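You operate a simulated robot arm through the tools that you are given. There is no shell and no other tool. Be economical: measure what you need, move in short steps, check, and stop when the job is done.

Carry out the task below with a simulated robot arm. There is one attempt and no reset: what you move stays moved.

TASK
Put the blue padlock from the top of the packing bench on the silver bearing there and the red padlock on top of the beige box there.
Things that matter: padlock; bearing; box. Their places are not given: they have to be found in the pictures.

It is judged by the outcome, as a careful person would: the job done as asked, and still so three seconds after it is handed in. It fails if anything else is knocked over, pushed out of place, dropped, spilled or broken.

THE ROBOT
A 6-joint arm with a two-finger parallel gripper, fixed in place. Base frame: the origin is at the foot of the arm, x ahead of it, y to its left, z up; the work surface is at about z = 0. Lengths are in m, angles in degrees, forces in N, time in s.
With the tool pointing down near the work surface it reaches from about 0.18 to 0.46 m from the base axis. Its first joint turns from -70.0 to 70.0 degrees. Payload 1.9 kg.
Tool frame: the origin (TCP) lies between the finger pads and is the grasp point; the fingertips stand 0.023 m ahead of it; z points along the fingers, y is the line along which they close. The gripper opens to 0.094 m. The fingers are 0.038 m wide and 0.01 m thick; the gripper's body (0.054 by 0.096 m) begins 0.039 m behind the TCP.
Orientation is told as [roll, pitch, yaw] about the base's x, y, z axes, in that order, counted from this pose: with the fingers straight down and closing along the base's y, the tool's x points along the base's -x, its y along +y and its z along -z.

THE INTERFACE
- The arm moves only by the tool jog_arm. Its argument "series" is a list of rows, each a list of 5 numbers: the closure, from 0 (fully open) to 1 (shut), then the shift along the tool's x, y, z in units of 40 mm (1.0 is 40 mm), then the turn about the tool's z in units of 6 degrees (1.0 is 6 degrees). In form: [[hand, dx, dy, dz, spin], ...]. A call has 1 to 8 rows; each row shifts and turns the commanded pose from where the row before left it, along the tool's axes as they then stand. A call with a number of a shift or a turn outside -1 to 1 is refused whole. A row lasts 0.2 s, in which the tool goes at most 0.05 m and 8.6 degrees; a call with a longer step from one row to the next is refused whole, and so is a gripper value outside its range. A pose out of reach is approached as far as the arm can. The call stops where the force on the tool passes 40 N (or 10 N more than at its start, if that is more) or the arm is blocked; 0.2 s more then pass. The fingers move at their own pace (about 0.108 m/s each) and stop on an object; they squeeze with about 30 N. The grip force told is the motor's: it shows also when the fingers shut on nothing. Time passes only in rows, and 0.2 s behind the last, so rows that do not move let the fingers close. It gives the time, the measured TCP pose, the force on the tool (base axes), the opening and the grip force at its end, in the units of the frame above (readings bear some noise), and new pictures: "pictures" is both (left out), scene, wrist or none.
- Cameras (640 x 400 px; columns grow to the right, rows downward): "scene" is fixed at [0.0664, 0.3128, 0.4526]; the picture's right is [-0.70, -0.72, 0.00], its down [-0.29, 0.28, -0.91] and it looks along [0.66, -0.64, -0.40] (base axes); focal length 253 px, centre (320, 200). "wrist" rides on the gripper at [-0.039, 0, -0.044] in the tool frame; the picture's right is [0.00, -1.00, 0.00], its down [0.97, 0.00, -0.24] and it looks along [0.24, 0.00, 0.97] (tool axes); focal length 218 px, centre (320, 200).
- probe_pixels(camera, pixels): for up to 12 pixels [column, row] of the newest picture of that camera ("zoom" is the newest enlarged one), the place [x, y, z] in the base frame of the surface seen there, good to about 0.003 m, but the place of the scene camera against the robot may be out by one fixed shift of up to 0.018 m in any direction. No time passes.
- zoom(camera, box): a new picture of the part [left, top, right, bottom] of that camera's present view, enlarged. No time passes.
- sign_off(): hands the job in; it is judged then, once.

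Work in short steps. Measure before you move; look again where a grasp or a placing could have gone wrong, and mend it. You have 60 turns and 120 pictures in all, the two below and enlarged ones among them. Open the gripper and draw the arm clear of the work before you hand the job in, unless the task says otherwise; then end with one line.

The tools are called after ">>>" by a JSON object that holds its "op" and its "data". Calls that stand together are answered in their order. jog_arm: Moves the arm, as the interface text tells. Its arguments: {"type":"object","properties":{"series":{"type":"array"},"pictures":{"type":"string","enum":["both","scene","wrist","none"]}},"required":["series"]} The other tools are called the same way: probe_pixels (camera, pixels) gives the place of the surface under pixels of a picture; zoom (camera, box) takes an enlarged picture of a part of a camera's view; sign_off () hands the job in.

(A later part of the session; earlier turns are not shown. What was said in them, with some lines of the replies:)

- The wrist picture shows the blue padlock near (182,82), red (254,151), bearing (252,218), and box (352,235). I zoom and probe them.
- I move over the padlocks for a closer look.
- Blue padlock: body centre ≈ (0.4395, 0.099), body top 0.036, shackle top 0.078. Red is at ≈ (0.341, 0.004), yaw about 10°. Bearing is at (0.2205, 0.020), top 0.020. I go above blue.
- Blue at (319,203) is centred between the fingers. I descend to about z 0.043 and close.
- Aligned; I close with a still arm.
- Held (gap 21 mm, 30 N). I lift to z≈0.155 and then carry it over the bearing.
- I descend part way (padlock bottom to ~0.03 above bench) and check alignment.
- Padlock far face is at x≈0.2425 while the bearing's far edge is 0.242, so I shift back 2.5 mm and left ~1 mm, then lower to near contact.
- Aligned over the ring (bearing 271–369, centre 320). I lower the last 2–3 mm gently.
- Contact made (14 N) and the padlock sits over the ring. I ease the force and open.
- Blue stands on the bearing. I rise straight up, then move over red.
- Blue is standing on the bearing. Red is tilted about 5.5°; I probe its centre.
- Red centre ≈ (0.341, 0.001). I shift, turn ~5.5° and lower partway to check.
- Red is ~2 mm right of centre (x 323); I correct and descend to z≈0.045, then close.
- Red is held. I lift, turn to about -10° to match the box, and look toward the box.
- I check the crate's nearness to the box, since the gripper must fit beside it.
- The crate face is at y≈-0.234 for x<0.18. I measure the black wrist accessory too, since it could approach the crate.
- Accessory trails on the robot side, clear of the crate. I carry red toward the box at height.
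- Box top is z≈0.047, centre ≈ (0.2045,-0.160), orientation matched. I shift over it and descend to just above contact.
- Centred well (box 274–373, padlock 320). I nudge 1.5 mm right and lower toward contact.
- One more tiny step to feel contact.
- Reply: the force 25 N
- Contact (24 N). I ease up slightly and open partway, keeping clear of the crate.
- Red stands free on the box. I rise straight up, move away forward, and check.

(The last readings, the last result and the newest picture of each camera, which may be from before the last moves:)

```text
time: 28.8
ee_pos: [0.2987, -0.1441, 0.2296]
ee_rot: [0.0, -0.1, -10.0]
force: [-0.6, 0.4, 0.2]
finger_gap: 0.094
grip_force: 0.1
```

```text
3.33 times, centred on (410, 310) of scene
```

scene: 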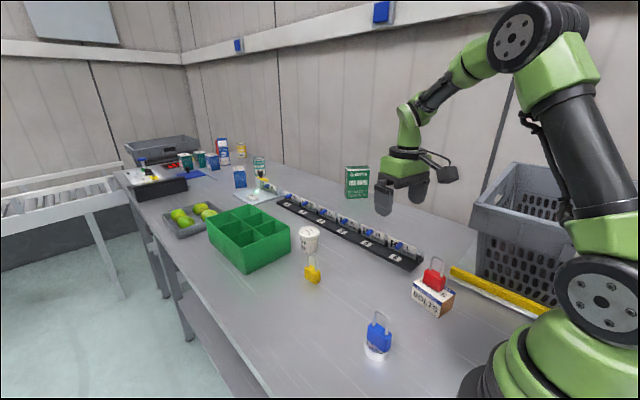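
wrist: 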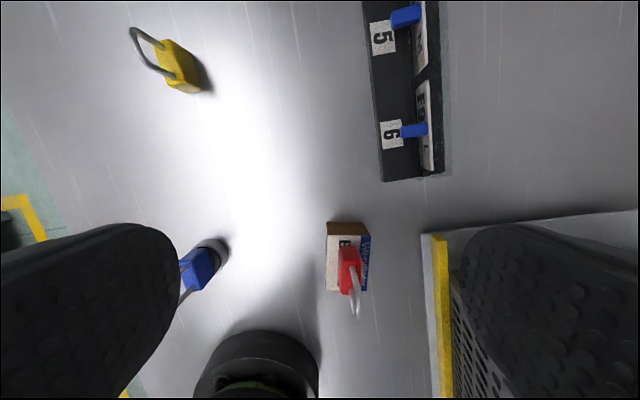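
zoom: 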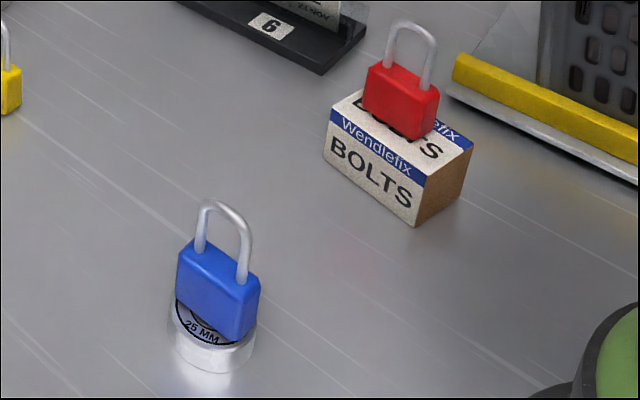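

Both padlocks stand upright on their targets, the gripper is open and the arm is clear. I hand in the job.

>>> {"op": "sign_off", "data": {}}

```text
The job is handed in.
```

The blue padlock is standing on the silver bearing and the red padlock is standing on the beige box. The final pictures show nothing else knocked over or moved, and the arm is clear with the gripper open.
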